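You operate a simulated robot arm through the tools that you are given. There is no shell and no other tool.

The job below is to be done with a simulated robot arm. You get a single attempt, and the scene is never put back.

Task
Couple the spare head and lock it; the lock lamp must light.
Fine: head air valve off first; coupler into the head port, changer slide home, lock lever locked, air on again. Where these are worked on the way, their far stop is far enough and under half their travel is too little: head air valve.
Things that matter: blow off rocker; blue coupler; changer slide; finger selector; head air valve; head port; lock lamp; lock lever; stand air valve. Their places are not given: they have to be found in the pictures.

It is judged by the outcome, as a careful person would: the job done as asked, and still so three seconds after it is handed in. It fails if anything else is knocked over, pushed out of place, dropped, spilled or broken.

Robot
A 7-joint arm with a two-finger parallel gripper, fixed in place. Base frame: the origin is on the floor under the middle of its stand, x ahead of it, y to its left, z up. Readings come in m, rad, newtons and seconds.
It reaches about 1.372 m from its shoulder. Its first joint turns from -2.601 to 2.601 rad. Payload 3.43 kg.
The tool frame sits at the grasp point between the pads (the TCP): z along the fingers, y along the line on which they close. The tips reach 0.03 m beyond it. The gripper opens to 0.094 m. The fingers are 0.028 m wide and 0.01 m thick; the gripper's body (0.05 by 0.096 m) begins 0.055 m behind the TCP.
Orientation is that of the tool frame in the base frame, as a unit quaternion [w, x, y, z]. With the fingers straight down and closing along the base's y, the tool's x points along the base's -x, its y along +y and its z along -z.

Tools
- The arm moves only by the tool drive_tool. Its argument "motion" is a list of rows, each an object of numbers (a shift or turn left out is 0, a gripper value left out holds the last): "dx", "dy", "dz": the shift along the tool's x, y, z in m; "ax", "ay", "az": the turn, a rotation vector about the tool's x, y, z in rad; "claw": the gripper command, from -1 (fully open) to 1 (shut), values between in proportion. In form: [{"dx": .., "dy": .., "dz": .., "ax": .., "ay": .., "az": .., "claw": ..}, ...]. A call has 1 to 20 rows; each row is the pose to reach, as a shift and turn from the pose commanded when the call began, along the tool's axes at that moment. Rows are played at 5 a second. More than 0.05 m and 0.15 rad between two rows, or a gripper value outside its range, and nothing of the call is played. Where a pose cannot be reached the arm comes as near as it can. A force on the tool above 40 N (or 10 N above the force at the start of the call, whichever is more), or a blocked arm, ends the call early, and 0.2 s more pass. Each finger travels about 0.045 m/s and halts on what it meets, pressing with about 29 N; the grip force reading is that of the motor and also rises with nothing between the fingers. The clock runs only during rows and for 0.2 s after the last one: add rows that repeat a pose to give the fingers time. It gives the time, the measured TCP pose, the force on the tool (base axes), the opening and the grip force at its end, in the units of the frame above (readings bear some noise), with the torque about the TCP (base axes, N m) and any sound that the robot's microphone picked up.
- Cameras (640 x 400 px; columns grow to the right, rows downward): "scene" is fixed at [0.0501, -0.4988, 1.5069]; the picture's right is [0.49, -0.87, 0.00], its down [-0.34, -0.19, -0.92] and it looks along [0.80, 0.45, -0.39] (base axes); focal length 356 px, centre (320, 200). "wrist" rides on the gripper at [0.076, 0.014, -0.102] in the tool frame; the picture's right is [-0.18, 0.98, 0.00], its down [-0.75, -0.14, -0.64] and it looks along [-0.63, -0.12, 0.77] (tool axes); focal length 243 px, centre (320, 200).
- grab_frame(camera): a new picture of that camera. It takes no simulated time.
- measure_at(camera, pixels): for up to 12 pixels [column, row] of the newest picture of that camera ("zoom" is the newest enlarged one), the place [x, y, z] in the base frame of the surface seen there, good to about 0.003 m. It takes no simulated time.
- zoom(camera, box): a new picture of the part [left, top, right, bottom] of that camera's present view, enlarged. It takes no simulated time.
- sign_off(): hands the job in; it is judged then, once.

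Unless the task says otherwise, let go and move clear before handing in.

The tools are called after "Emit:" by a JSON object that holds its "method" and its "body". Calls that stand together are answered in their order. drive_tool: Moves the arm, as the interface text tells. Its arguments: {"type":"object","properties":{"motion":{"type":"array"}},"required":["motion"]} The other tools are called the same way: grab_frame (camera) takes a picture; measure_at (camera, pixels) gives the place of the surface under pixels of a picture; zoom (camera, box) takes an enlarged picture of a part of a camera's view; sign_off () hands the job in.

At the start:

```text
time_s: 0.0
ee_pos: [0.9061, 0.391, 1.191]
orientation: [0.001, 0.0, 1.0, -0.001]
force: [-0.1, 0.6, 0.0]
wrist_torque: [0.0, -0.04, -0.01]
gripper_width: 0.094
gripper_force: 0.0
```

scene: 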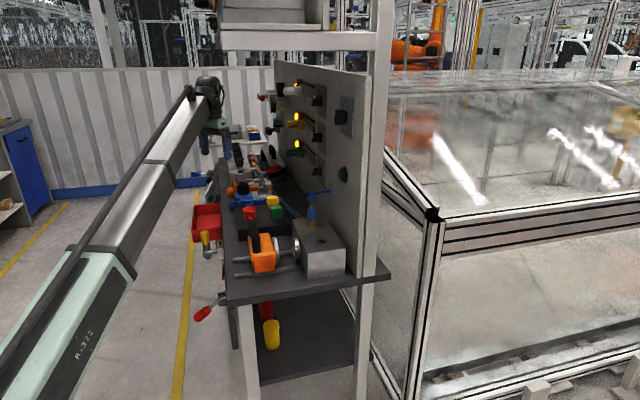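
wrist: 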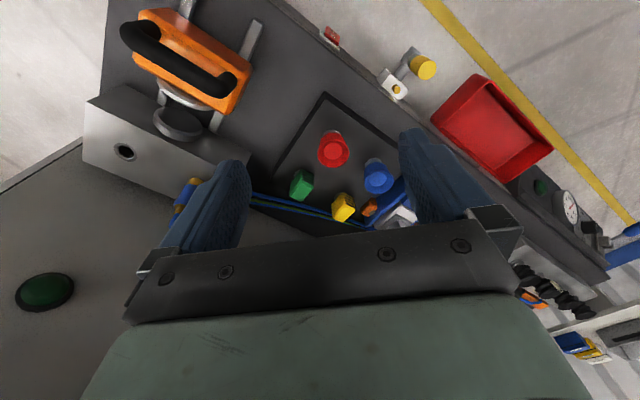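

The scene picture shows the bench with an orange-handled slide near (262,250), a grey block at (318,250) with a blue-handled valve on top, and coloured couplers around (250,210). I'll enlarge both views to identify each part.

Emit:
{"method": "zoom", "body": {"camera": "scene", "box": [180, 160, 400, 300]}}

Emit:
{"method": "zoom", "body": {"camera": "scene", "box": [230, 60, 390, 210]}}

Emit:
{"method": "zoom", "body": {"camera": "wrist", "box": [60, 0, 380, 200]}}

Emit:
{"method": "zoom", "body": {"camera": "wrist", "box": [240, 0, 640, 250]}}

Emit:
{"method": "zoom", "body": {"camera": "scene", "box": [180, 270, 400, 400]}}

```text
2.86 times, centred on (290, 230) of scene
```

zoom: 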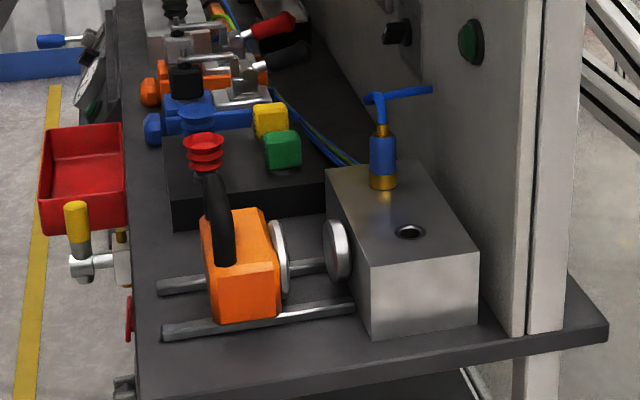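

```text
2.67 times, centred on (310, 135) of scene
```

zoom: 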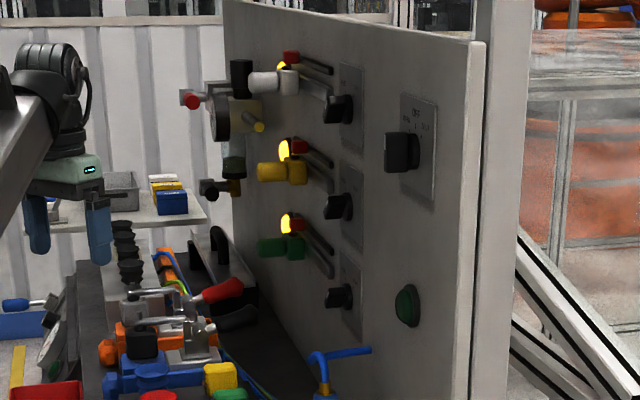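

```text
2.00 times, centred on (220, 100) of wrist
```

zoom: 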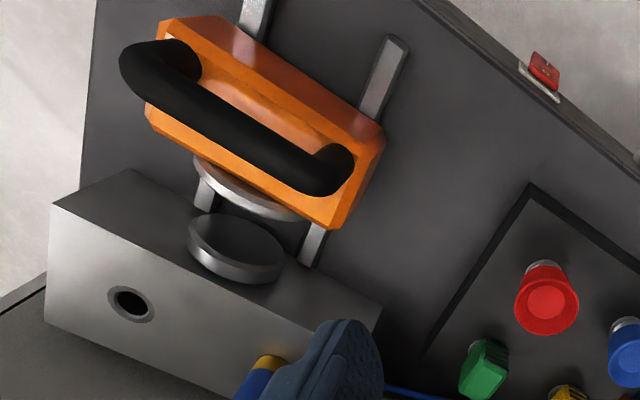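

```text
1.60 times, centred on (440, 125) of wrist
```

zoom: 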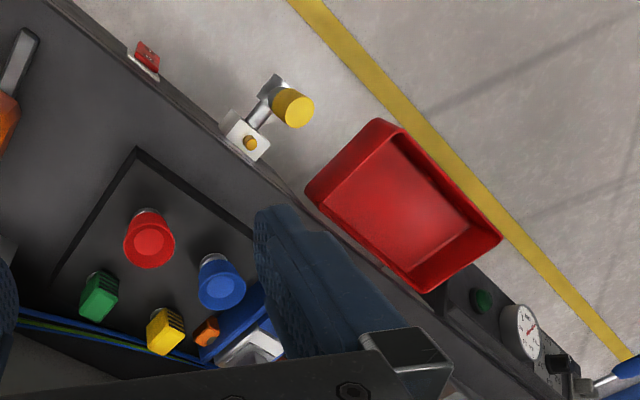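

```text
2.91 times, centred on (290, 335) of scene
```

zoom: 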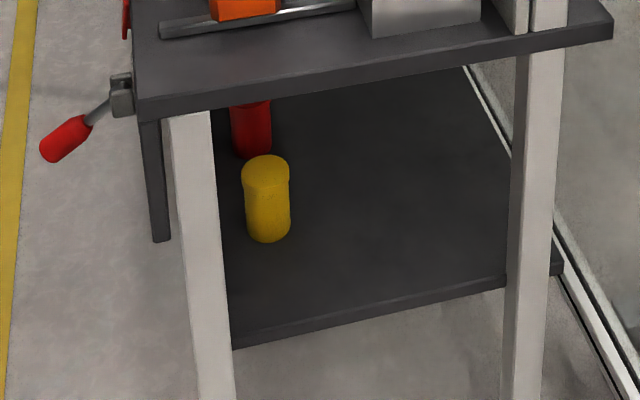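

The enlarged views show a blue piece with a gold collar by the grey block, with a hole on the block's top at zoom (410,232). I'll measure the main parts to build a map.

Emit:
{"method": "zoom", "body": {"camera": "scene", "box": [230, 180, 350, 280]}}

Emit:
{"method": "measure_at", "body": {"camera": "scene", "pixels": [[321, 241], [311, 216], [311, 223], [309, 197], [325, 191], [262, 240], [256, 248], [296, 247], [277, 249], [225, 278], [203, 313], [206, 241]]}}

Emit:
{"method": "measure_at", "body": {"camera": "wrist", "pixels": [[125, 152], [90, 105], [190, 182], [178, 120], [185, 65], [330, 35], [397, 90], [425, 68], [415, 60], [490, 130], [332, 150], [378, 178]]}}

```text
4.00 times, centred on (290, 230) of scene
```

zoom: 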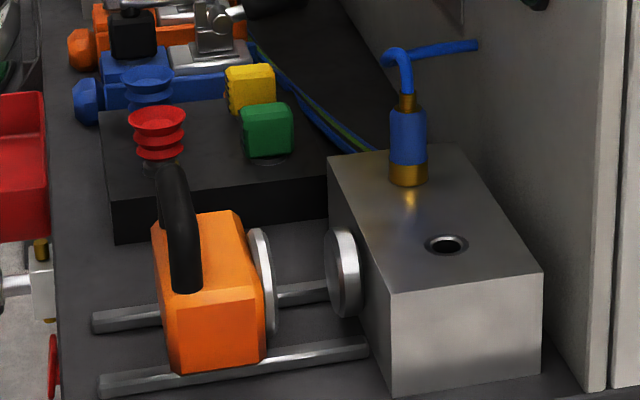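

```text
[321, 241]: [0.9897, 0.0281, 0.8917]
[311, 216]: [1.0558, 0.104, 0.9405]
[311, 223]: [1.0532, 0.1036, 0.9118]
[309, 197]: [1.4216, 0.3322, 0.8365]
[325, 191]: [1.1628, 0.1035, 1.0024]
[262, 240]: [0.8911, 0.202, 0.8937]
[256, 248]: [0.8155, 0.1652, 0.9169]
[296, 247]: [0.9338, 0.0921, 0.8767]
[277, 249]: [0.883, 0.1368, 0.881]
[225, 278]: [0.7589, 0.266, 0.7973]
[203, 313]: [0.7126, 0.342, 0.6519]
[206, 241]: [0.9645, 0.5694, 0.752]
```

```text
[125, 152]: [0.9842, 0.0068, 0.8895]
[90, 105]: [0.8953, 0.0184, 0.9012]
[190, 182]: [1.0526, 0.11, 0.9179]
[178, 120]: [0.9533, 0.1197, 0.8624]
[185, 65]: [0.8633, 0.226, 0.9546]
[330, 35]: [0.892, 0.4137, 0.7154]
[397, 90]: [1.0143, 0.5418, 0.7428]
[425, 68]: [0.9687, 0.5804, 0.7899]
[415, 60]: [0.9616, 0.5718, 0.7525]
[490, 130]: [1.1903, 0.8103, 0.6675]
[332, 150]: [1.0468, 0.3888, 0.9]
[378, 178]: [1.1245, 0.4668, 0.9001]
```

The blue coupler with its hose stands on the block top at about [1.055,0.104,0.93], with the open hole at [0.987,0.018,0.89]. Next I'll look closer at the front-edge valves, gauge cluster and panel for labels.

Emit:
{"method": "zoom", "body": {"camera": "scene", "box": [185, 160, 245, 200]}}

Emit:
{"method": "zoom", "body": {"camera": "scene", "box": [190, 220, 250, 260]}}

Emit:
{"method": "zoom", "body": {"camera": "scene", "box": [185, 260, 265, 330]}}

Emit:
{"method": "zoom", "body": {"camera": "scene", "box": [300, 90, 370, 200]}}

Emit:
{"method": "zoom", "body": {"camera": "wrist", "box": [500, 150, 640, 370]}}

Emit:
{"method": "zoom", "body": {"camera": "wrist", "box": [300, 0, 480, 120]}}

```text
10.00 times, centred on (215, 180) of scene
```

zoom: 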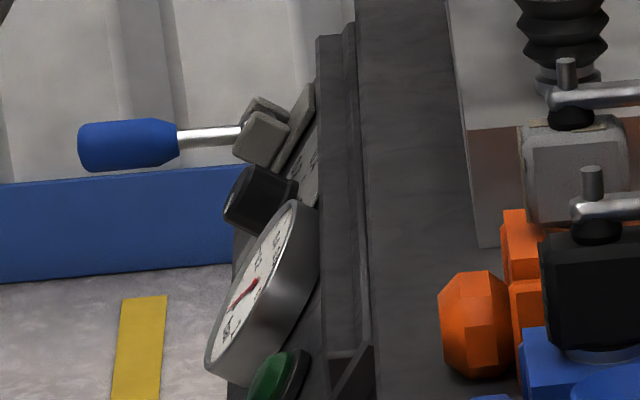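

```text
10.00 times, centred on (220, 240) of scene
```

zoom: 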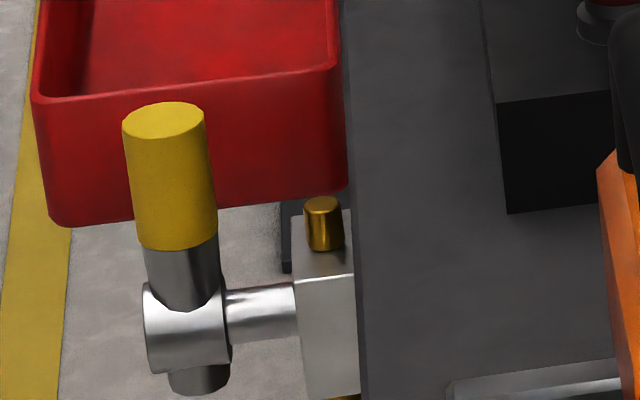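

```text
5.71 times, centred on (225, 295) of scene
```

zoom: 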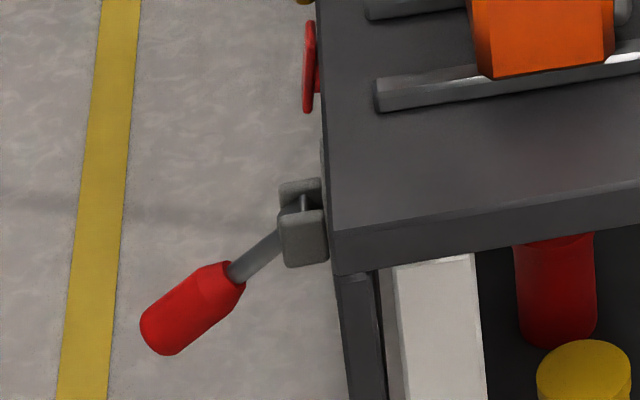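

```text
3.64 times, centred on (335, 145) of scene
```

zoom: 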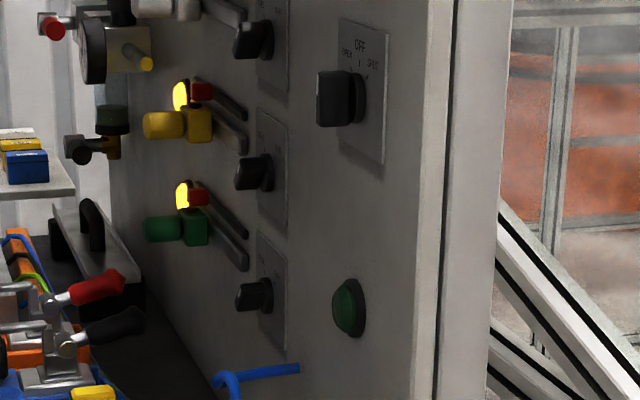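

```text
1.82 times, centred on (570, 260) of wrist
```

zoom: 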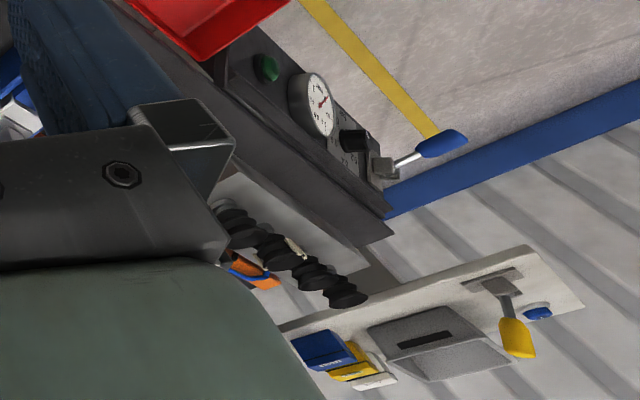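

```text
3.33 times, centred on (390, 60) of wrist
```

zoom: 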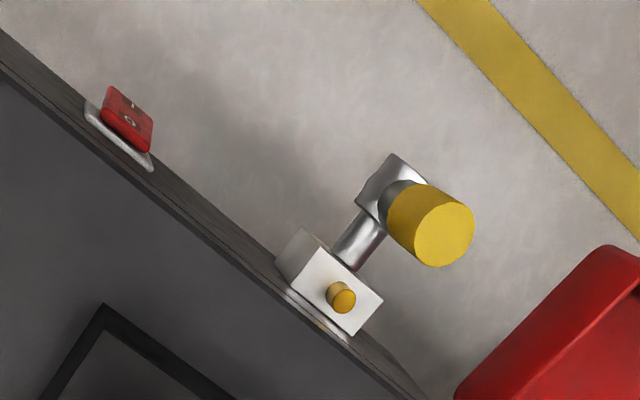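

Zooming gives true extra detail, and I can see an OFF/OPEN/SHUT knob (the finger selector) and a green lamp below it. I'll read the panel and the front cluster more closely.

Emit:
{"method": "zoom", "body": {"camera": "scene", "box": [325, 92, 365, 140]}}

Emit:
{"method": "zoom", "body": {"camera": "scene", "box": [305, 80, 335, 120]}}

Emit:
{"method": "zoom", "body": {"camera": "scene", "box": [280, 125, 340, 190]}}

Emit:
{"method": "zoom", "body": {"camera": "scene", "box": [250, 75, 320, 130]}}

Emit:
{"method": "zoom", "body": {"camera": "scene", "box": [325, 150, 365, 200]}}

Emit:
{"method": "zoom", "body": {"camera": "scene", "box": [205, 100, 305, 200]}}

Emit:
{"method": "zoom", "body": {"camera": "wrist", "box": [530, 170, 620, 250]}}

Emit:
{"method": "zoom", "body": {"camera": "wrist", "box": [310, 10, 360, 50]}}

```text
8.33 times, centred on (345, 116) of scene
```

zoom: 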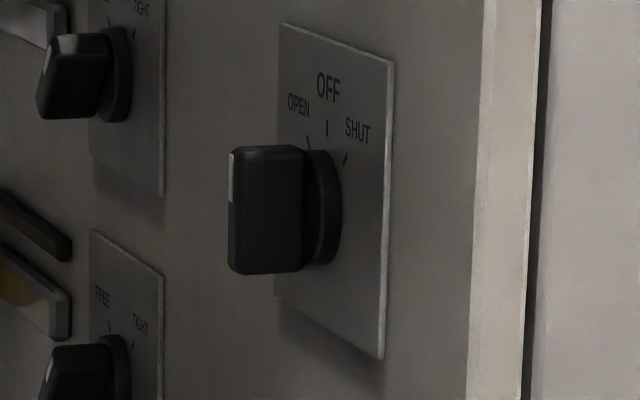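

```text
10.00 times, centred on (320, 100) of scene
```

zoom: 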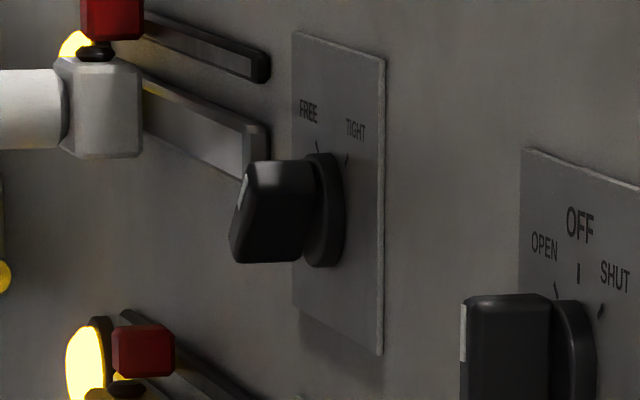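

```text
6.15 times, centred on (310, 158) of scene
```

zoom: 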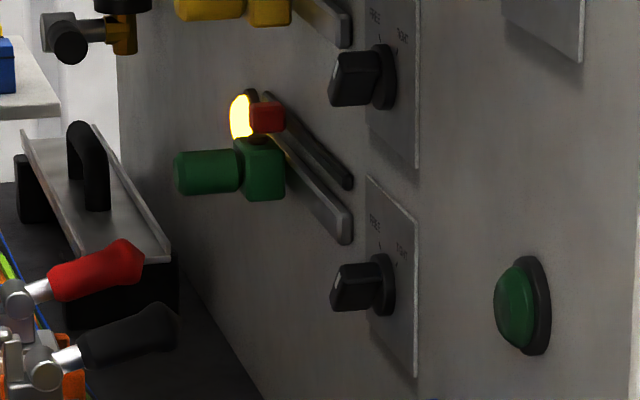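

```text
7.27 times, centred on (285, 102) of scene
```

zoom: 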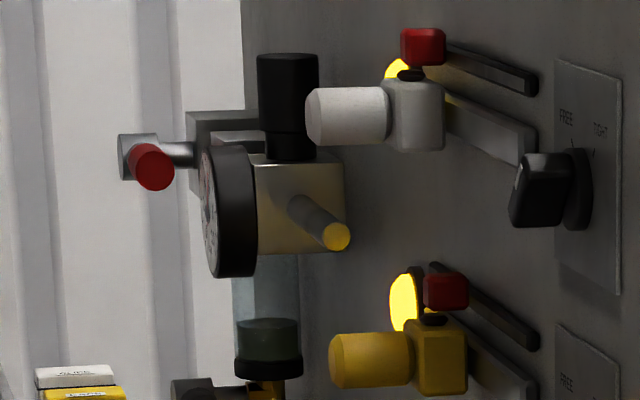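

```text
8.00 times, centred on (345, 175) of scene
```

zoom: 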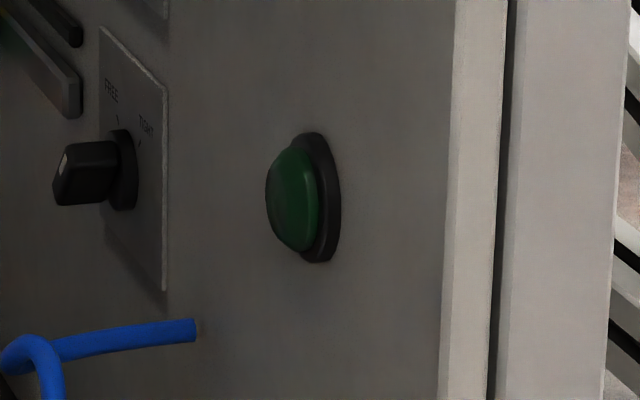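

```text
4.00 times, centred on (255, 150) of scene
```

zoom: 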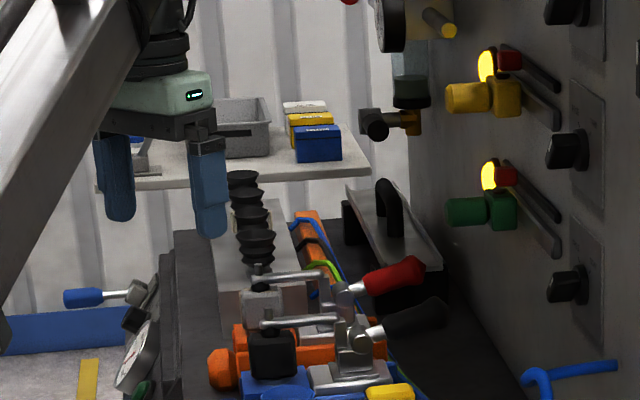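

```text
5.00 times, centred on (575, 210) of wrist
```

zoom: 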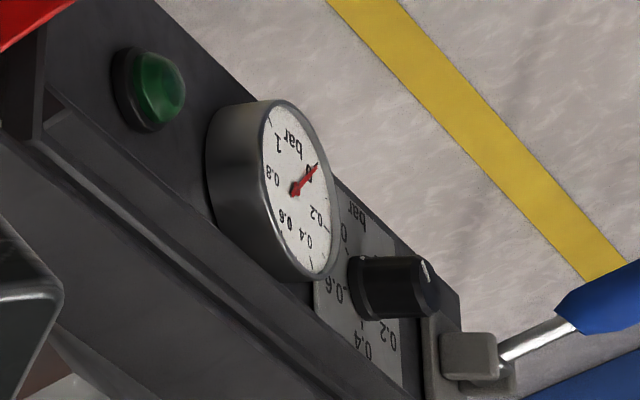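

```text
10.00 times, centred on (335, 30) of wrist
```

zoom: 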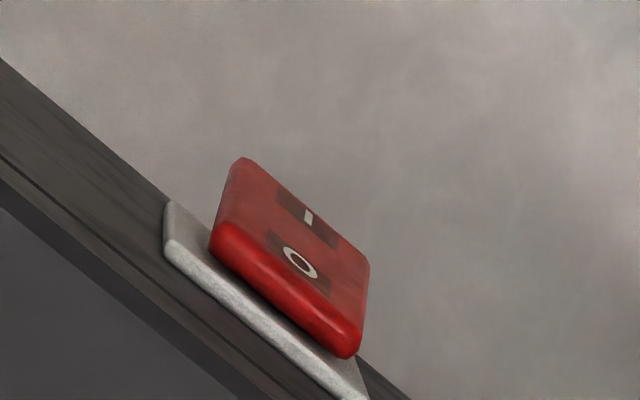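

The front-edge cluster holds the rocker (wrist (335,30)), a white-bodied valve with a yellow handle (wrist (405,80)), and the red lever at the bench end. I'll back the arm outward and yaw it toward the bench for a better look.

Emit:
{"method": "drive_tool", "body": {"motion": [{"dx": 0.03, "dy": 0.03, "dz": 0, "az": 0.13, "claw": -1}, {"dx": 0.06, "dy": 0.06, "dz": 0, "az": 0.26}, {"dx": 0.09, "dy": 0.085, "dz": 0, "az": 0.39}, {"dx": 0.12, "dy": 0.115, "dz": 0, "az": 0.52}, {"dx": 0.15, "dy": 0.145, "dz": 0, "az": 0.65}, {"dx": 0.18, "dy": 0.17, "dz": 0, "az": 0.78}]}}

Emit:
{"method": "grab_frame", "body": {"camera": "wrist"}}

Emit:
{"method": "grab_frame", "body": {"camera": "scene"}}

```text
time_s: 1.4
ee_pos: [0.725, 0.5624, 1.1885]
orientation: [0.0, 0.382, 0.924, 0.0]
force: [-0.6, -0.6, -0.1]
wrist_torque: [-0.06, 0.01, 0.0]
gripper_width: 0.094
gripper_force: 0.2
```

```text
taken
```

wrist: 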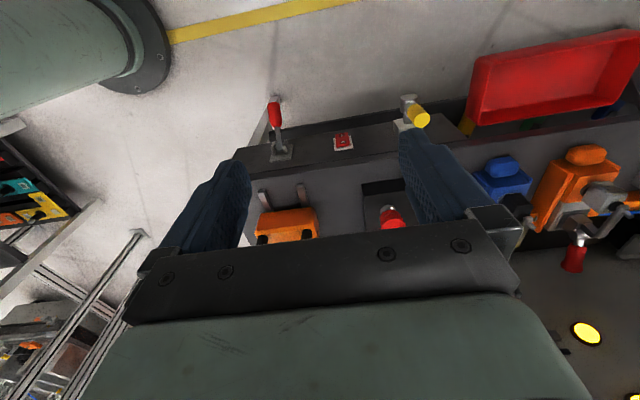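

```text
taken
```

scene: 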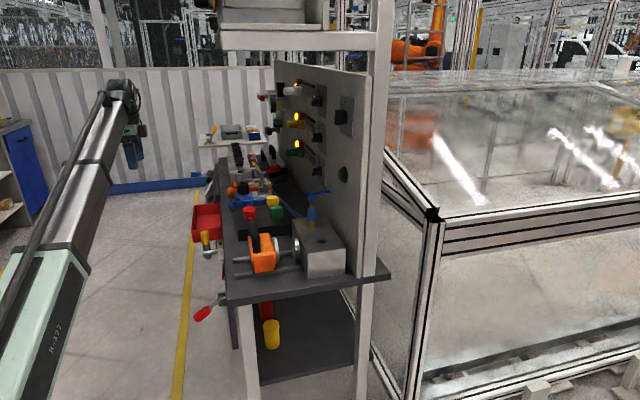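

The wrist view now shows the front edge: red lever mount (280,150), rocker (343,142), yellow valve (415,115). I'll zoom into these.

Emit:
{"method": "zoom", "body": {"camera": "wrist", "box": [240, 80, 370, 170]}}

Emit:
{"method": "zoom", "body": {"camera": "wrist", "box": [380, 80, 450, 140]}}

Emit:
{"method": "zoom", "body": {"camera": "scene", "box": [230, 60, 390, 210]}}

Emit:
{"method": "measure_at", "body": {"camera": "wrist", "pixels": [[274, 110], [278, 135], [281, 152], [343, 142], [420, 118], [408, 100], [409, 108], [270, 225], [300, 195], [275, 197], [247, 165], [390, 215]]}}

```text
4.44 times, centred on (305, 125) of wrist
```

zoom: 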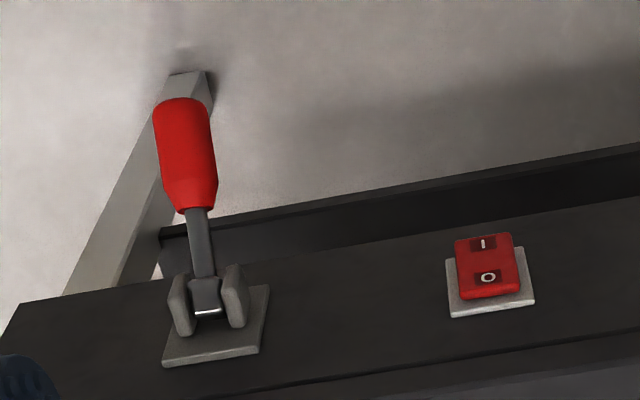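

```text
6.67 times, centred on (415, 110) of wrist
```

zoom: 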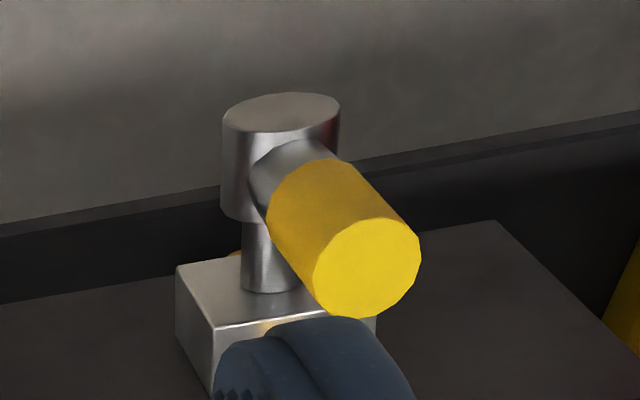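

```text
2.67 times, centred on (310, 135) of scene
```

zoom: 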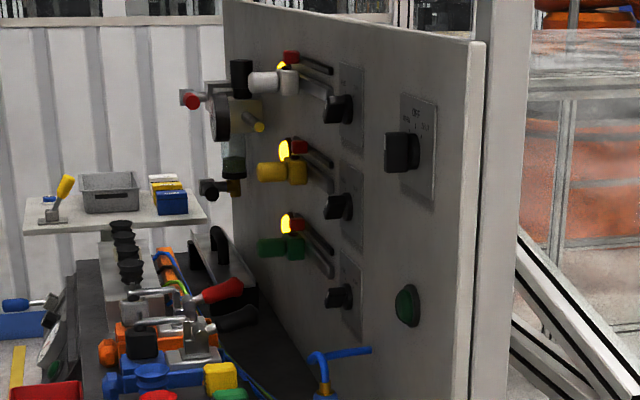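

```text
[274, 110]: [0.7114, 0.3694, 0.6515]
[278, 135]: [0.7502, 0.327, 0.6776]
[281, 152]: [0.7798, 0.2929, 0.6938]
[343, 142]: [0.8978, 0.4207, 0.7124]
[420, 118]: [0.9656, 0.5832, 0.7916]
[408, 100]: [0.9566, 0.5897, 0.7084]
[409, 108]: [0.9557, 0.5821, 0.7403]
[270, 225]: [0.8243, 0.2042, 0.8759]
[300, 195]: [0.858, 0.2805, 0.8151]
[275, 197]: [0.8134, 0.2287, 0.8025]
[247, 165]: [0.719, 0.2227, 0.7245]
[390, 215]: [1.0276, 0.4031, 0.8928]
```

The red lever is pinned between cheeks on the front face with its axis along the bench, and the yellow valve's stem points out from the bench with the handle upright, in line with its brass stubs. I'll check the other valve at the air unit on the panel's far end before choosing between the two.

Emit:
{"method": "zoom", "body": {"camera": "scene", "box": [250, 75, 310, 140]}}

Emit:
{"method": "zoom", "body": {"camera": "scene", "box": [200, 120, 260, 180]}}

Emit:
{"method": "measure_at", "body": {"camera": "scene", "pixels": [[264, 97], [268, 96], [280, 104], [295, 105], [278, 131], [343, 174], [343, 117], [296, 89], [238, 131], [247, 129], [212, 135], [300, 120]]}}

```text
6.15 times, centred on (280, 108) of scene
```

zoom: 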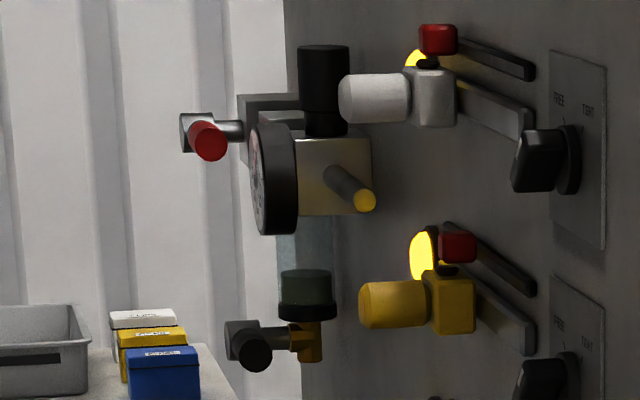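

```text
6.67 times, centred on (230, 150) of scene
```

zoom: 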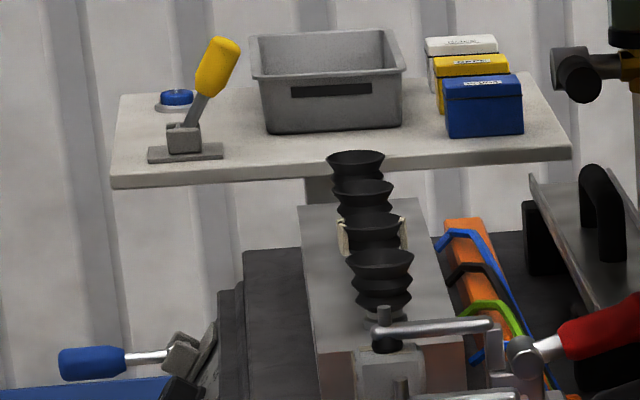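

```text
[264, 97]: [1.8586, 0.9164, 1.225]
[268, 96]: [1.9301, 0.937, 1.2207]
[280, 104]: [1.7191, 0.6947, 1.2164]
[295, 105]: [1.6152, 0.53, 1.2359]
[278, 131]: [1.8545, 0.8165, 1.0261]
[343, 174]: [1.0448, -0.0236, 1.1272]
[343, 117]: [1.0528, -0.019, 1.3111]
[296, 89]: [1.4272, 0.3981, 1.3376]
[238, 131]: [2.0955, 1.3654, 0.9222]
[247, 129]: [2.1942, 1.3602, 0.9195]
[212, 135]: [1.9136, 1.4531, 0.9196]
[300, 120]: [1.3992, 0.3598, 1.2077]
```

The red-handled valve on the air unit is at about [1.86,0.92,1.22], far beyond reach, so it must be the stand supply. The yellow-handled valve beside the head station is then the head air valve. I'll tilt the fingers to point at the bench in front of it, still well clear.

Emit:
{"method": "drive_tool", "body": {"motion": [{"dx": 0.005, "dy": 0.015, "dz": 0.02, "ay": -0.131}, {"dx": 0.01, "dy": 0.03, "dz": 0.04, "ay": -0.262}, {"dx": 0.015, "dy": 0.045, "dz": 0.06, "ay": -0.393}, {"dx": 0.02, "dy": 0.06, "dz": 0.08, "ay": -0.524}, {"dx": 0.025, "dy": 0.075, "dz": 0.1, "ay": -0.655}, {"dx": 0.03, "dy": 0.09, "dz": 0.12, "ay": -0.785}, {"dx": 0.035, "dy": 0.105, "dz": 0.14, "ay": -0.916}, {"dx": 0.04, "dy": 0.12, "dz": 0.16, "ay": -1.047}, {"dx": 0.045, "dy": 0.135, "dz": 0.18, "ay": -1.178}, {"dx": 0.05, "dy": 0.15, "dz": 0.2, "ay": -1.309}, {"dx": 0.05, "dy": 0.165, "dz": 0.22, "ay": -1.44}, {"dx": 0.05, "dy": 0.18, "dz": 0.25, "ay": -1.571}, {"dx": 0.05, "dy": 0.18, "dz": 0.25, "ay": -1.571}]}}

Emit:
{"method": "grab_frame", "body": {"camera": "wrist"}}

Emit:
{"method": "grab_frame", "body": {"camera": "scene"}}

```text
time_s: 4.2
ee_pos: [0.8182, 0.7265, 0.9411]
orientation: [0.655, 0.269, 0.653, -0.269]
force: [-0.1, -0.5, 0.8]
wrist_torque: [-0.02, -0.01, -0.03]
gripper_width: 0.094
gripper_force: 0.1
```

```text
taken
```

wrist: 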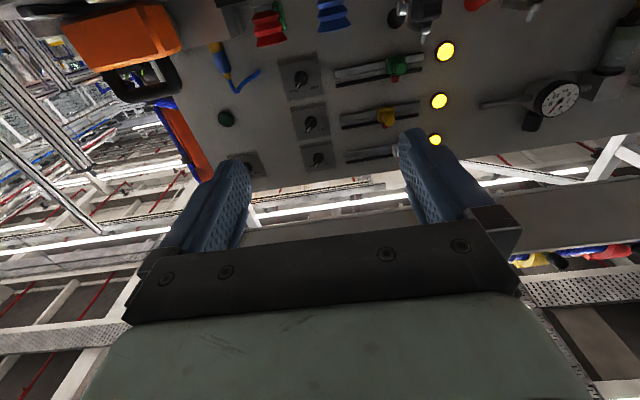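

```text
taken
```

scene: 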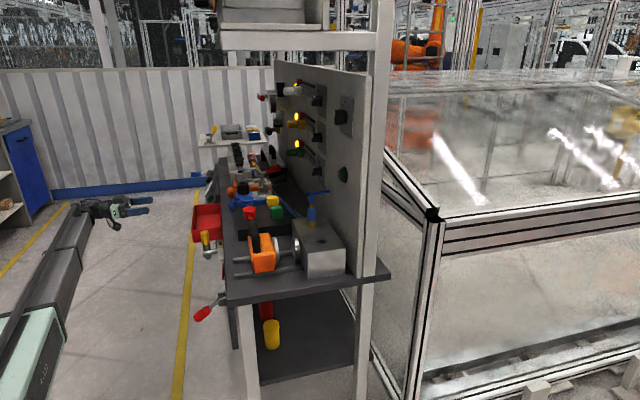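

The tilt worked and the arm is clear in front of the bench. I'll measure the yellow handle, hub and valve body precisely from the scene camera.

Emit:
{"method": "zoom", "body": {"camera": "scene", "box": [188, 220, 252, 260]}}

Emit:
{"method": "measure_at", "body": {"camera": "zoom", "pixels": [[163, 117], [170, 150], [175, 200], [180, 235], [185, 280], [185, 330], [250, 315], [325, 210], [325, 320], [300, 260], [200, 150], [140, 200]]}}

```text
10.00 times, centred on (220, 240) of scene
```

zoom: 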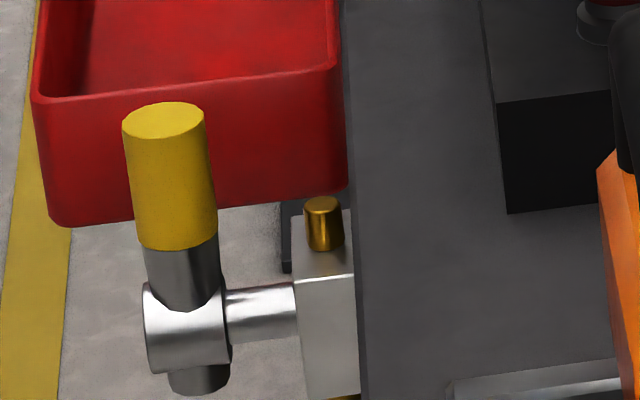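

```text
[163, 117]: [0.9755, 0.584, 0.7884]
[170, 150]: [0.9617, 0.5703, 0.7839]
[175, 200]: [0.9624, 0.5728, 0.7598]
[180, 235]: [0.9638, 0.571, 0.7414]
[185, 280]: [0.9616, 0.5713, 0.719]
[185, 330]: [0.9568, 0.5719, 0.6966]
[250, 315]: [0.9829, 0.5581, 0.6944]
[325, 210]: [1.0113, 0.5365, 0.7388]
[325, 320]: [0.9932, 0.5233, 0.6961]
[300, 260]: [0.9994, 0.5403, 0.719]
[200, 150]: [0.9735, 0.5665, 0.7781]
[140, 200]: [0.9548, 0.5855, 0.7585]
```

The handle axis sits near (0.975,0.584), yellow from z 0.74 to 0.79, hub near z 0.69. I'll check the tray and bench clearance on both sides of it.

Emit:
{"method": "measure_at", "body": {"camera": "zoom", "pixels": [[45, 100], [60, 215], [100, 150], [250, 120], [330, 70], [340, 180], [290, 230], [250, 30], [320, 10], [36, 20], [362, 300], [362, 150]]}}

Emit:
{"method": "zoom", "body": {"camera": "scene", "box": [180, 190, 260, 290]}}

```text
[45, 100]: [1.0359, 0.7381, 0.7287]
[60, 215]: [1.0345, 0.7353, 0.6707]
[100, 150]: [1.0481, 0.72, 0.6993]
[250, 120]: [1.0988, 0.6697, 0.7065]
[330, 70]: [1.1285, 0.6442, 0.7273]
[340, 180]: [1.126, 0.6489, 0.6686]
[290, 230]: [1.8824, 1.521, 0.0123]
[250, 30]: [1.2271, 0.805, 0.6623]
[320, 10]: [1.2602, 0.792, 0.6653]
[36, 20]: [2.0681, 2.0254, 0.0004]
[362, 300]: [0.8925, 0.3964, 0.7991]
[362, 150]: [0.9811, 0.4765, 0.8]
```

```text
4.00 times, centred on (220, 240) of scene
```

zoom: 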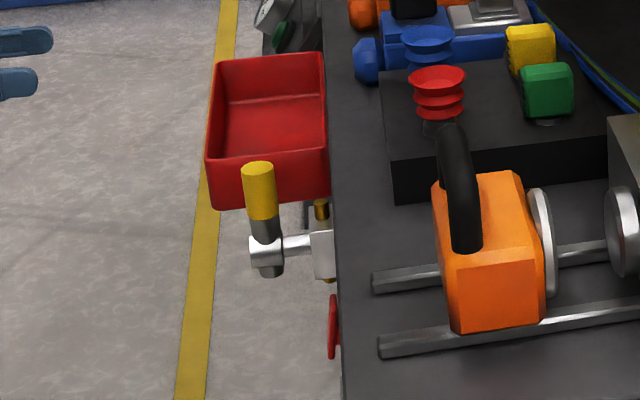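

The tray's near face is 0.15 m past the hub, so both turning directions are clear. I'll lower to z 0.765 and bring the open fingers around the yellow handle.

Emit:
{"method": "drive_tool", "body": {"motion": [{"dx": 0.04, "dy": 0.009, "dz": 0.0, "claw": -1}, {"dx": 0.08, "dy": 0.009, "dz": 0.0}, {"dx": 0.12, "dy": 0.009, "dz": 0.0}, {"dx": 0.16, "dy": 0.009, "dz": 0.0}, {"dx": 0.176, "dy": 0.009, "dz": 0.02}, {"dx": 0.176, "dy": 0.009, "dz": 0.06}, {"dx": 0.176, "dy": 0.009, "dz": 0.1}, {"dx": 0.176, "dy": 0.009, "dz": 0.14}, {"dx": 0.176, "dy": 0.009, "dz": 0.17}, {"dx": 0.176, "dy": 0.009, "dz": 0.2}, {"dx": 0.176, "dy": 0.009, "dz": 0.2}]}}

Emit:
{"method": "grab_frame", "body": {"camera": "wrist"}}

Emit:
{"method": "zoom", "body": {"camera": "scene", "box": [140, 190, 260, 290]}}

```text
time_s: 6.6
ee_pos: [0.9665, 0.5872, 0.7626]
orientation: [0.654, 0.269, 0.654, -0.269]
force: [0.8, 1.0, -0.5]
wrist_torque: [-0.02, 0.03, 0.03]
gripper_width: 0.0943
gripper_force: 0.0
```

```text
taken
```

wrist: 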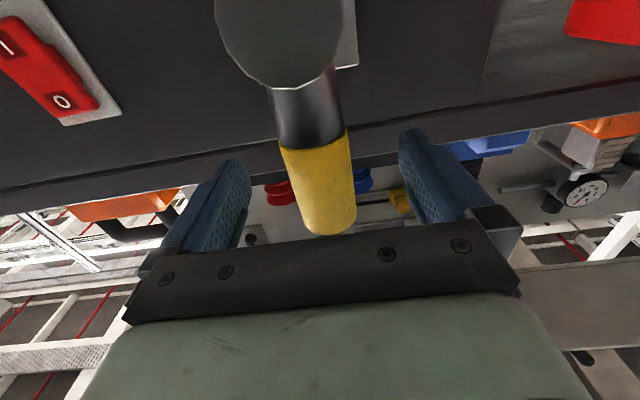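

```text
4.00 times, centred on (200, 240) of scene
```

zoom: 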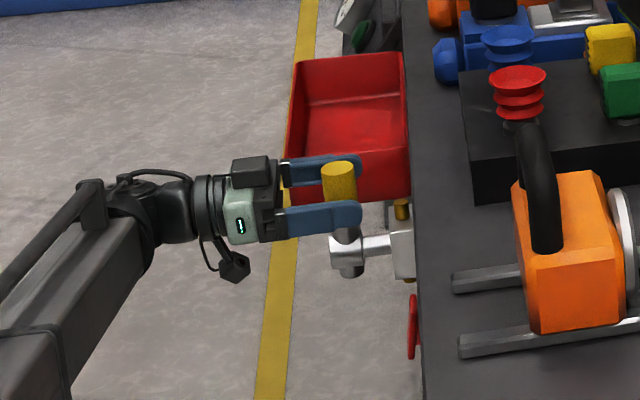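

The handle is centred between the fingers around pixel (318,190). I'll measure the hub to get the turning centre before closing.

Emit:
{"method": "measure_at", "body": {"camera": "wrist", "pixels": [[278, 70], [278, 10], [230, 20], [330, 20], [280, 40], [305, 120], [320, 170], [320, 220], [345, 30], [65, 70], [300, 150], [340, 170]]}}

Emit:
{"method": "zoom", "body": {"camera": "wrist", "box": [180, 0, 460, 240]}}

```text
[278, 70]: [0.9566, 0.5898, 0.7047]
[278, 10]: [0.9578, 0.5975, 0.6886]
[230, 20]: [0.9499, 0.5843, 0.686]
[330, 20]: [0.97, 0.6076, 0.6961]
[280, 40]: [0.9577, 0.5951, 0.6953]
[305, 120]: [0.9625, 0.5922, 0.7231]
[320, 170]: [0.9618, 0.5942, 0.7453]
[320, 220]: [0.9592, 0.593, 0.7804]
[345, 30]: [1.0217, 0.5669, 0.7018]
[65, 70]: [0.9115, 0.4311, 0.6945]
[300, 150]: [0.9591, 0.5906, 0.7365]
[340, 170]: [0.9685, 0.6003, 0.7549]
```

```text
1.67 times, centred on (320, 120) of wrist
```

zoom: 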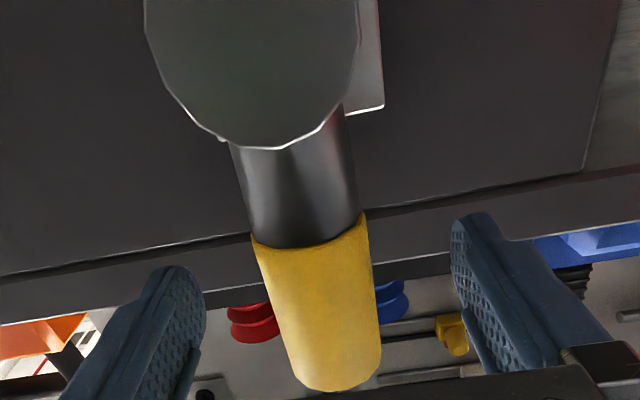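

The hub centre is at about z 0.690, directly below the TCP, so the turning radius is about 0.073 m. I'll close on the handle and check the grip.

Emit:
{"method": "drive_tool", "body": {"motion": [{"claw": 0.2}, {"claw": 0.3}, {"claw": 0.5}, {"claw": 0.6}, {"claw": 0.6}, {"claw": 0.6}]}}

Emit:
{"method": "grab_frame", "body": {"camera": "wrist"}}

```text
time_s: 8.0
ee_pos: [0.9653, 0.5888, 0.7636]
orientation: [0.654, 0.269, 0.654, -0.269]
force: [1.1, 1.9, 1.8]
wrist_torque: [0.03, -0.06, -0.06]
gripper_width: 0.0341
gripper_force: 45.2
```

```text
taken
```

wrist: 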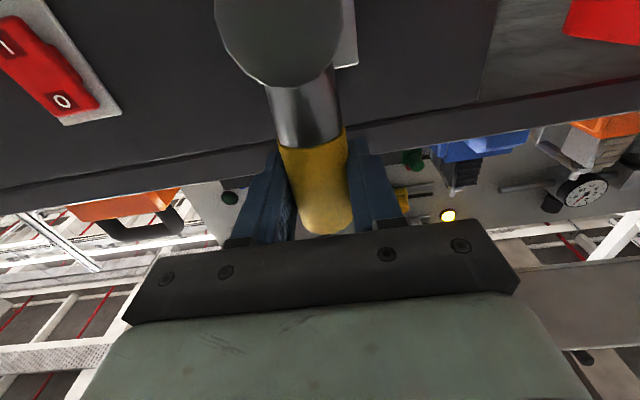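

The handle is gripped at 0.034 m. I'll try a small clockwise (toward the rocker side) turn about the hub and watch the force.

Emit:
{"method": "drive_tool", "body": {"motion": [{"dx": 0.0001, "dy": -0.0037, "az": 0.05, "claw": 0.6}, {"dx": 0.0004, "dy": -0.0073, "az": 0.1}, {"dx": 0.0008, "dy": -0.011, "az": 0.15}, {"dx": 0.0015, "dy": -0.0146, "az": 0.2}, {"dx": 0.0015, "dy": -0.0146, "az": 0.2}]}}

Emit:
{"method": "grab_frame", "body": {"camera": "wrist"}}

```text
time_s: 9.2
ee_pos: [0.9562, 0.5786, 0.7617]
orientation: [0.678, 0.333, 0.624, -0.202]
force: [1.5, -1.1, -9.2]
wrist_torque: [0.06, 0.36, 0.02]
gripper_width: 0.034
gripper_force: 45.6
```

```text
taken
```

wrist: 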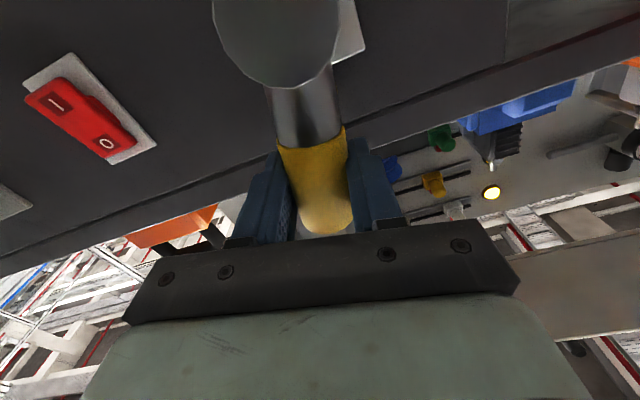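

The handle follows the turn freely with low force. I'll continue the arc another 0.7 rad.

Emit:
{"method": "drive_tool", "body": {"motion": [{"dx": 0.0004, "dy": -0.0073, "az": 0.1, "claw": 0.6}, {"dx": 0.0015, "dy": -0.0146, "az": 0.2}, {"dx": 0.0033, "dy": -0.0217, "az": 0.3}, {"dx": 0.0058, "dy": -0.0286, "az": 0.4}, {"dx": 0.009, "dy": -0.0352, "az": 0.5}, {"dx": 0.0128, "dy": -0.0415, "az": 0.6}, {"dx": 0.0173, "dy": -0.0473, "az": 0.7}, {"dx": 0.0173, "dy": -0.0473, "az": 0.7}]}}

Emit:
{"method": "grab_frame", "body": {"camera": "wrist"}}

Emit:
{"method": "zoom", "body": {"camera": "scene", "box": [140, 190, 260, 290]}}

```text
time_s: 11.0
ee_pos: [0.9271, 0.5488, 0.7372]
orientation: [0.706, 0.526, 0.473, 0.043]
force: [4.1, 4.3, -14.3]
wrist_torque: [-0.27, 0.37, 0.05]
gripper_width: 0.0341
gripper_force: 45.4
```

```text
taken
```

wrist: 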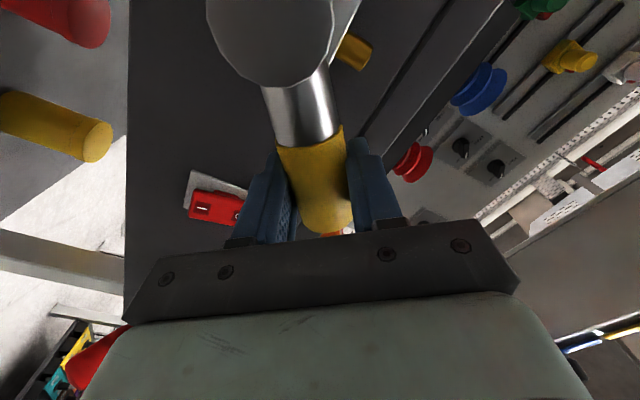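

```text
4.00 times, centred on (200, 240) of scene
```

zoom: 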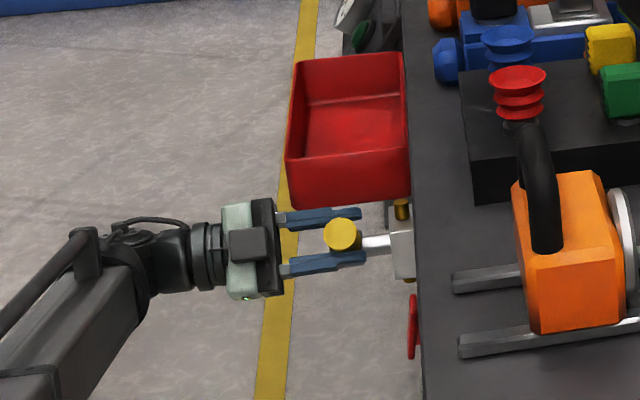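

The handle is now about 50° over, with a mild inward pull of ~13 N from radius error. I'll finish the arc to horizontal with a slightly reduced radius.

Emit:
{"method": "drive_tool", "body": {"motion": [{"dx": 0.0014, "dy": -0.0073, "az": 0.1, "claw": 0.6}, {"dx": 0.003, "dy": -0.0146, "az": 0.2}, {"dx": 0.0053, "dy": -0.0217, "az": 0.3}, {"dx": 0.0078, "dy": -0.0286, "az": 0.4}, {"dx": 0.011, "dy": -0.0352, "az": 0.5}, {"dx": 0.0148, "dy": -0.0415, "az": 0.6}, {"dx": 0.018, "dy": -0.0455, "az": 0.67}, {"dx": 0.018, "dy": -0.0455, "az": 0.67}]}}

Emit:
{"method": "grab_frame", "body": {"camera": "wrist"}}

Emit:
{"method": "zoom", "body": {"camera": "scene", "box": [140, 190, 260, 290]}}

```text
time_s: 12.8
ee_pos: [0.9216, 0.5445, 0.7274]
orientation: [0.69, 0.589, 0.397, 0.137]
force: [-30.7, 2.5, -22.0]
wrist_torque: [-1.43, 1.56, -0.39]
gripper_width: 0.0365
gripper_force: 45.1
out of reach, approached as far as the arm can: row 3, 4, 5, 6, 7, 8
```

```text
taken
```

wrist: 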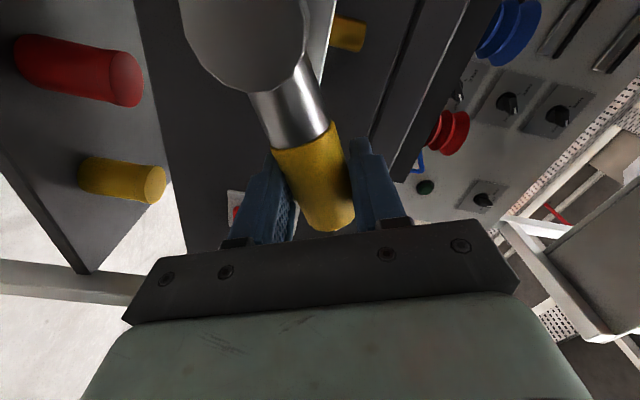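

```text
4.00 times, centred on (200, 240) of scene
```

zoom: 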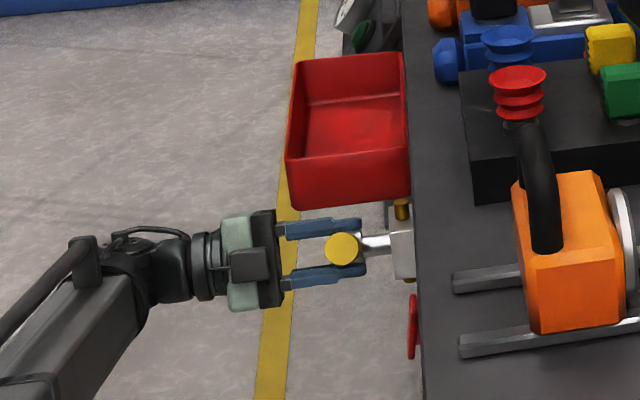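

The wrist hit its roll limit partway ("out of reach" from row 3), with the handle roughly 60–65° over. I'll release the handle gently and look at where it stands.

Emit:
{"method": "drive_tool", "body": {"motion": [{"claw": 0.0}, {"claw": -0.3}, {"claw": -0.6}, {"claw": -0.6}]}}

Emit:
{"method": "grab_frame", "body": {"camera": "wrist"}}

Emit:
{"method": "zoom", "body": {"camera": "scene", "box": [180, 215, 260, 275]}}

```text
time_s: 13.8
ee_pos: [0.9222, 0.5457, 0.7302]
orientation: [0.692, 0.588, 0.397, 0.138]
force: [-0.3, -0.2, 0.2]
wrist_torque: [-0.01, 0.0, 0.03]
gripper_width: 0.0752
gripper_force: 0.1
```

```text
taken
```

wrist: 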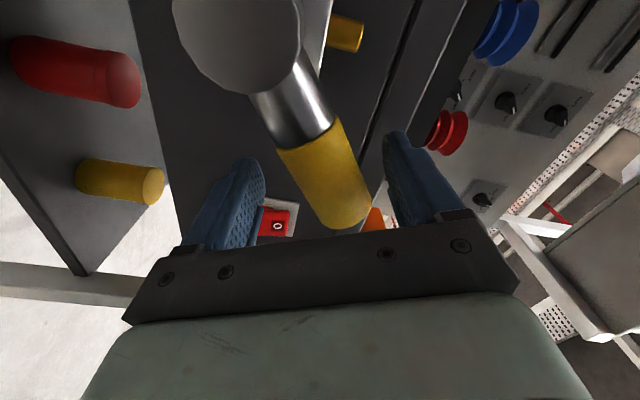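

```text
6.67 times, centred on (220, 245) of scene
```

zoom: 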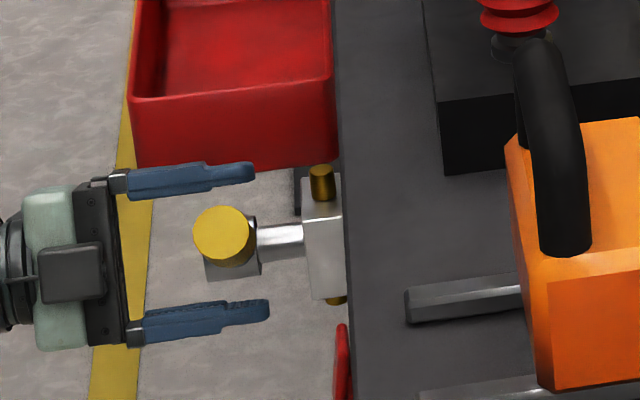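

The fingers are free, and the handle's end cap is at zoom (223,235). I'll measure its angle.

Emit:
{"method": "measure_at", "body": {"camera": "zoom", "pixels": [[223, 235], [210, 225], [235, 245], [225, 270], [280, 245], [322, 180], [320, 250], [215, 250], [238, 220]]}}

Emit:
{"method": "measure_at", "body": {"camera": "wrist", "pixels": [[240, 50], [300, 105], [325, 165], [340, 210], [290, 150], [350, 160]]}}

```text
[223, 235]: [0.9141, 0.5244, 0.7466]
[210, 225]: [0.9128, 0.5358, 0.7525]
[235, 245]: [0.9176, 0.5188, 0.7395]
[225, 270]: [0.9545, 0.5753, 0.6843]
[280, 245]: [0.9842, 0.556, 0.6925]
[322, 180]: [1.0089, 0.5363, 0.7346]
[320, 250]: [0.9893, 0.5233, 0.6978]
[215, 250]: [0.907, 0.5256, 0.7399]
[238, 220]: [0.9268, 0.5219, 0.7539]
```

```text
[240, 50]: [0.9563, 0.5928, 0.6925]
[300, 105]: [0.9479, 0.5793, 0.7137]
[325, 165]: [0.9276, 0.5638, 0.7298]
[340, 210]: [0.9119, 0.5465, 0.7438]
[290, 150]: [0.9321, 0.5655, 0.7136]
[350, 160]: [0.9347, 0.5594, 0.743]
```

The handle stands about 54° over (past half, but not at its stop). I'll back off along the tool, then roll back to neutral so I can press it the rest of the way from above.

Emit:
{"method": "drive_tool", "body": {"motion": [{"dz": -0.03, "claw": -0.6}, {"dz": -0.06}, {"dz": -0.09}, {"dz": -0.12}, {"dz": -0.12, "az": -0.13}, {"dz": -0.12, "az": -0.26}, {"dz": -0.12, "az": -0.39}, {"dz": -0.12, "az": -0.52}, {"dz": -0.12, "az": -0.65}, {"dz": -0.12, "az": -0.78}, {"dz": -0.12, "az": -0.91}, {"dz": -0.12, "az": -1.04}, {"dz": -0.12, "az": -1.17}, {"dz": -0.12, "az": -1.17}]}}

```text
time_s: 16.8
ee_pos: [0.8385, 0.6281, 0.7279]
orientation: [0.653, 0.271, 0.655, -0.267]
force: [0.5, 0.2, 0.8]
wrist_torque: [0.05, 0.03, -0.05]
gripper_width: 0.0752
gripper_force: 0.1
```

The roll is back to neutral at u≈1.037, lined up above the handle's outer part. I'll close the fingers, raise to z≈0.80, move in over the handle and press down slowly.

Emit:
{"method": "drive_tool", "body": {"motion": [{"dx": -0.03, "claw": 1}, {"dx": -0.06, "claw": 1}, {"dx": -0.077, "claw": 1}, {"dx": -0.077, "dz": 0.03}, {"dx": -0.077, "dz": 0.06}, {"dx": -0.077, "dz": 0.09}, {"dx": -0.077, "dz": 0.118}, {"dx": -0.077, "dz": 0.118}]}}

Emit:
{"method": "zoom", "body": {"camera": "scene", "box": [180, 215, 260, 275]}}

Emit:
{"method": "grab_frame", "body": {"camera": "wrist"}}

```text
time_s: 18.6
ee_pos: [0.9232, 0.5453, 0.8037]
orientation: [0.653, 0.272, 0.655, -0.266]
force: [-0.4, 0.2, -0.3]
wrist_torque: [0.03, -0.01, 0.01]
gripper_width: 0.0
gripper_force: 29.1
```

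```text
6.67 times, centred on (220, 245) of scene
```

zoom: 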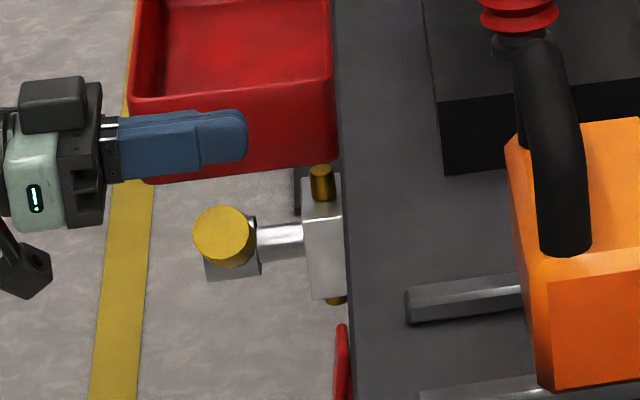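

```text
taken
```

wrist: 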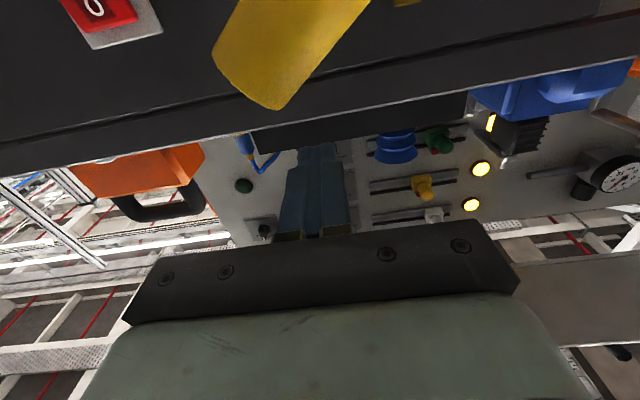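

The closed fingers are above the handle end. I'll press straight down in small steps to the stop.

Emit:
{"method": "drive_tool", "body": {"motion": [{"dx": 0.012, "claw": 1}, {"dx": 0.024}, {"dx": 0.034}, {"dx": 0.042}, {"dx": 0.05}, {"dx": 0.058}, {"dx": 0.066}, {"dx": 0.074}, {"dx": 0.08}, {"dx": 0.083}, {"dx": 0.083}]}}

Emit:
{"method": "zoom", "body": {"camera": "scene", "box": [180, 215, 260, 275]}}

Emit:
{"method": "grab_frame", "body": {"camera": "wrist"}}

```text
time_s: 21.0
ee_pos: [0.9229, 0.5465, 0.7203]
orientation: [0.653, 0.272, 0.655, -0.267]
force: [-0.2, 0.6, 0.8]
wrist_torque: [0.02, 0.01, 0.0]
gripper_width: 0.0
gripper_force: 29.3
```

```text
6.67 times, centred on (220, 245) of scene
```

zoom: 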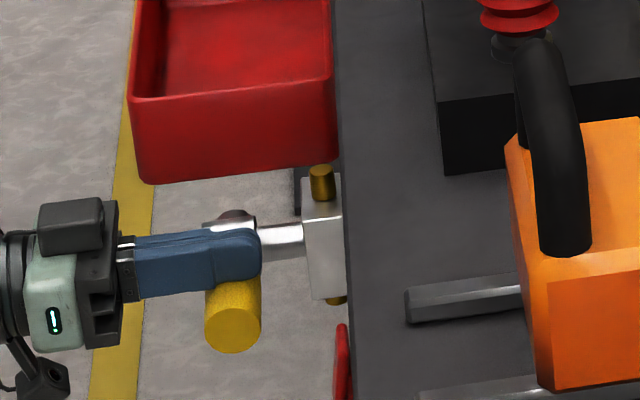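

```text
taken
```

wrist: 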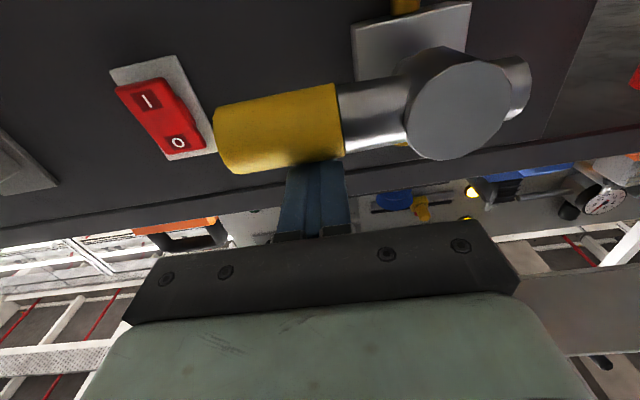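

The handle now lies along the bench edge, essentially horizontal. I'll press slightly further to confirm it's against its stop.

Emit:
{"method": "drive_tool", "body": {"motion": [{"dx": 0.004, "claw": 1}, {"dx": 0.008}, {"dx": 0.012}, {"dx": 0.012}]}}

Emit:
{"method": "zoom", "body": {"camera": "scene", "box": [180, 215, 260, 275]}}

Emit:
{"method": "measure_at", "body": {"camera": "zoom", "pixels": [[232, 330], [220, 320], [245, 335], [232, 310], [232, 290]]}}

```text
time_s: 21.7
ee_pos: [0.9236, 0.5477, 0.7199]
orientation: [0.658, 0.272, 0.649, -0.267]
force: [-2.2, -0.4, 11.2]
wrist_torque: [-0.1, -0.03, 0.14]
gripper_width: 0.0002
gripper_force: 29.4
stopped in row 3: the force on the tool passed its limit at 43 N (the readings are from after the stop); the commanded pose is now the measured one
```

```text
6.67 times, centred on (220, 245) of scene
```

zoom: 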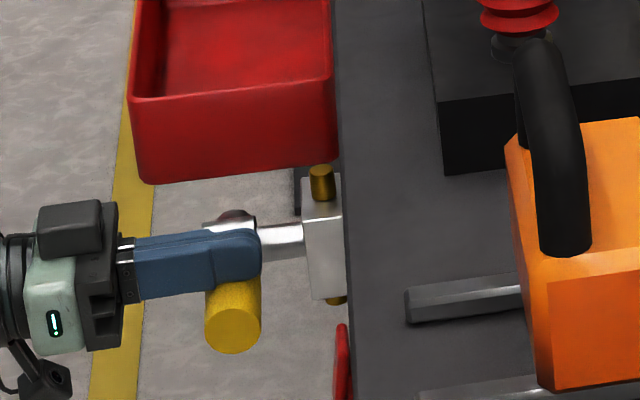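

```text
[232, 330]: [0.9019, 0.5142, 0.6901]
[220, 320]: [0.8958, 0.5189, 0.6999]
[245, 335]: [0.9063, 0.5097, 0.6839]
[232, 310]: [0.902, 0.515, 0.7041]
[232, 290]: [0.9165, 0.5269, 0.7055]
```

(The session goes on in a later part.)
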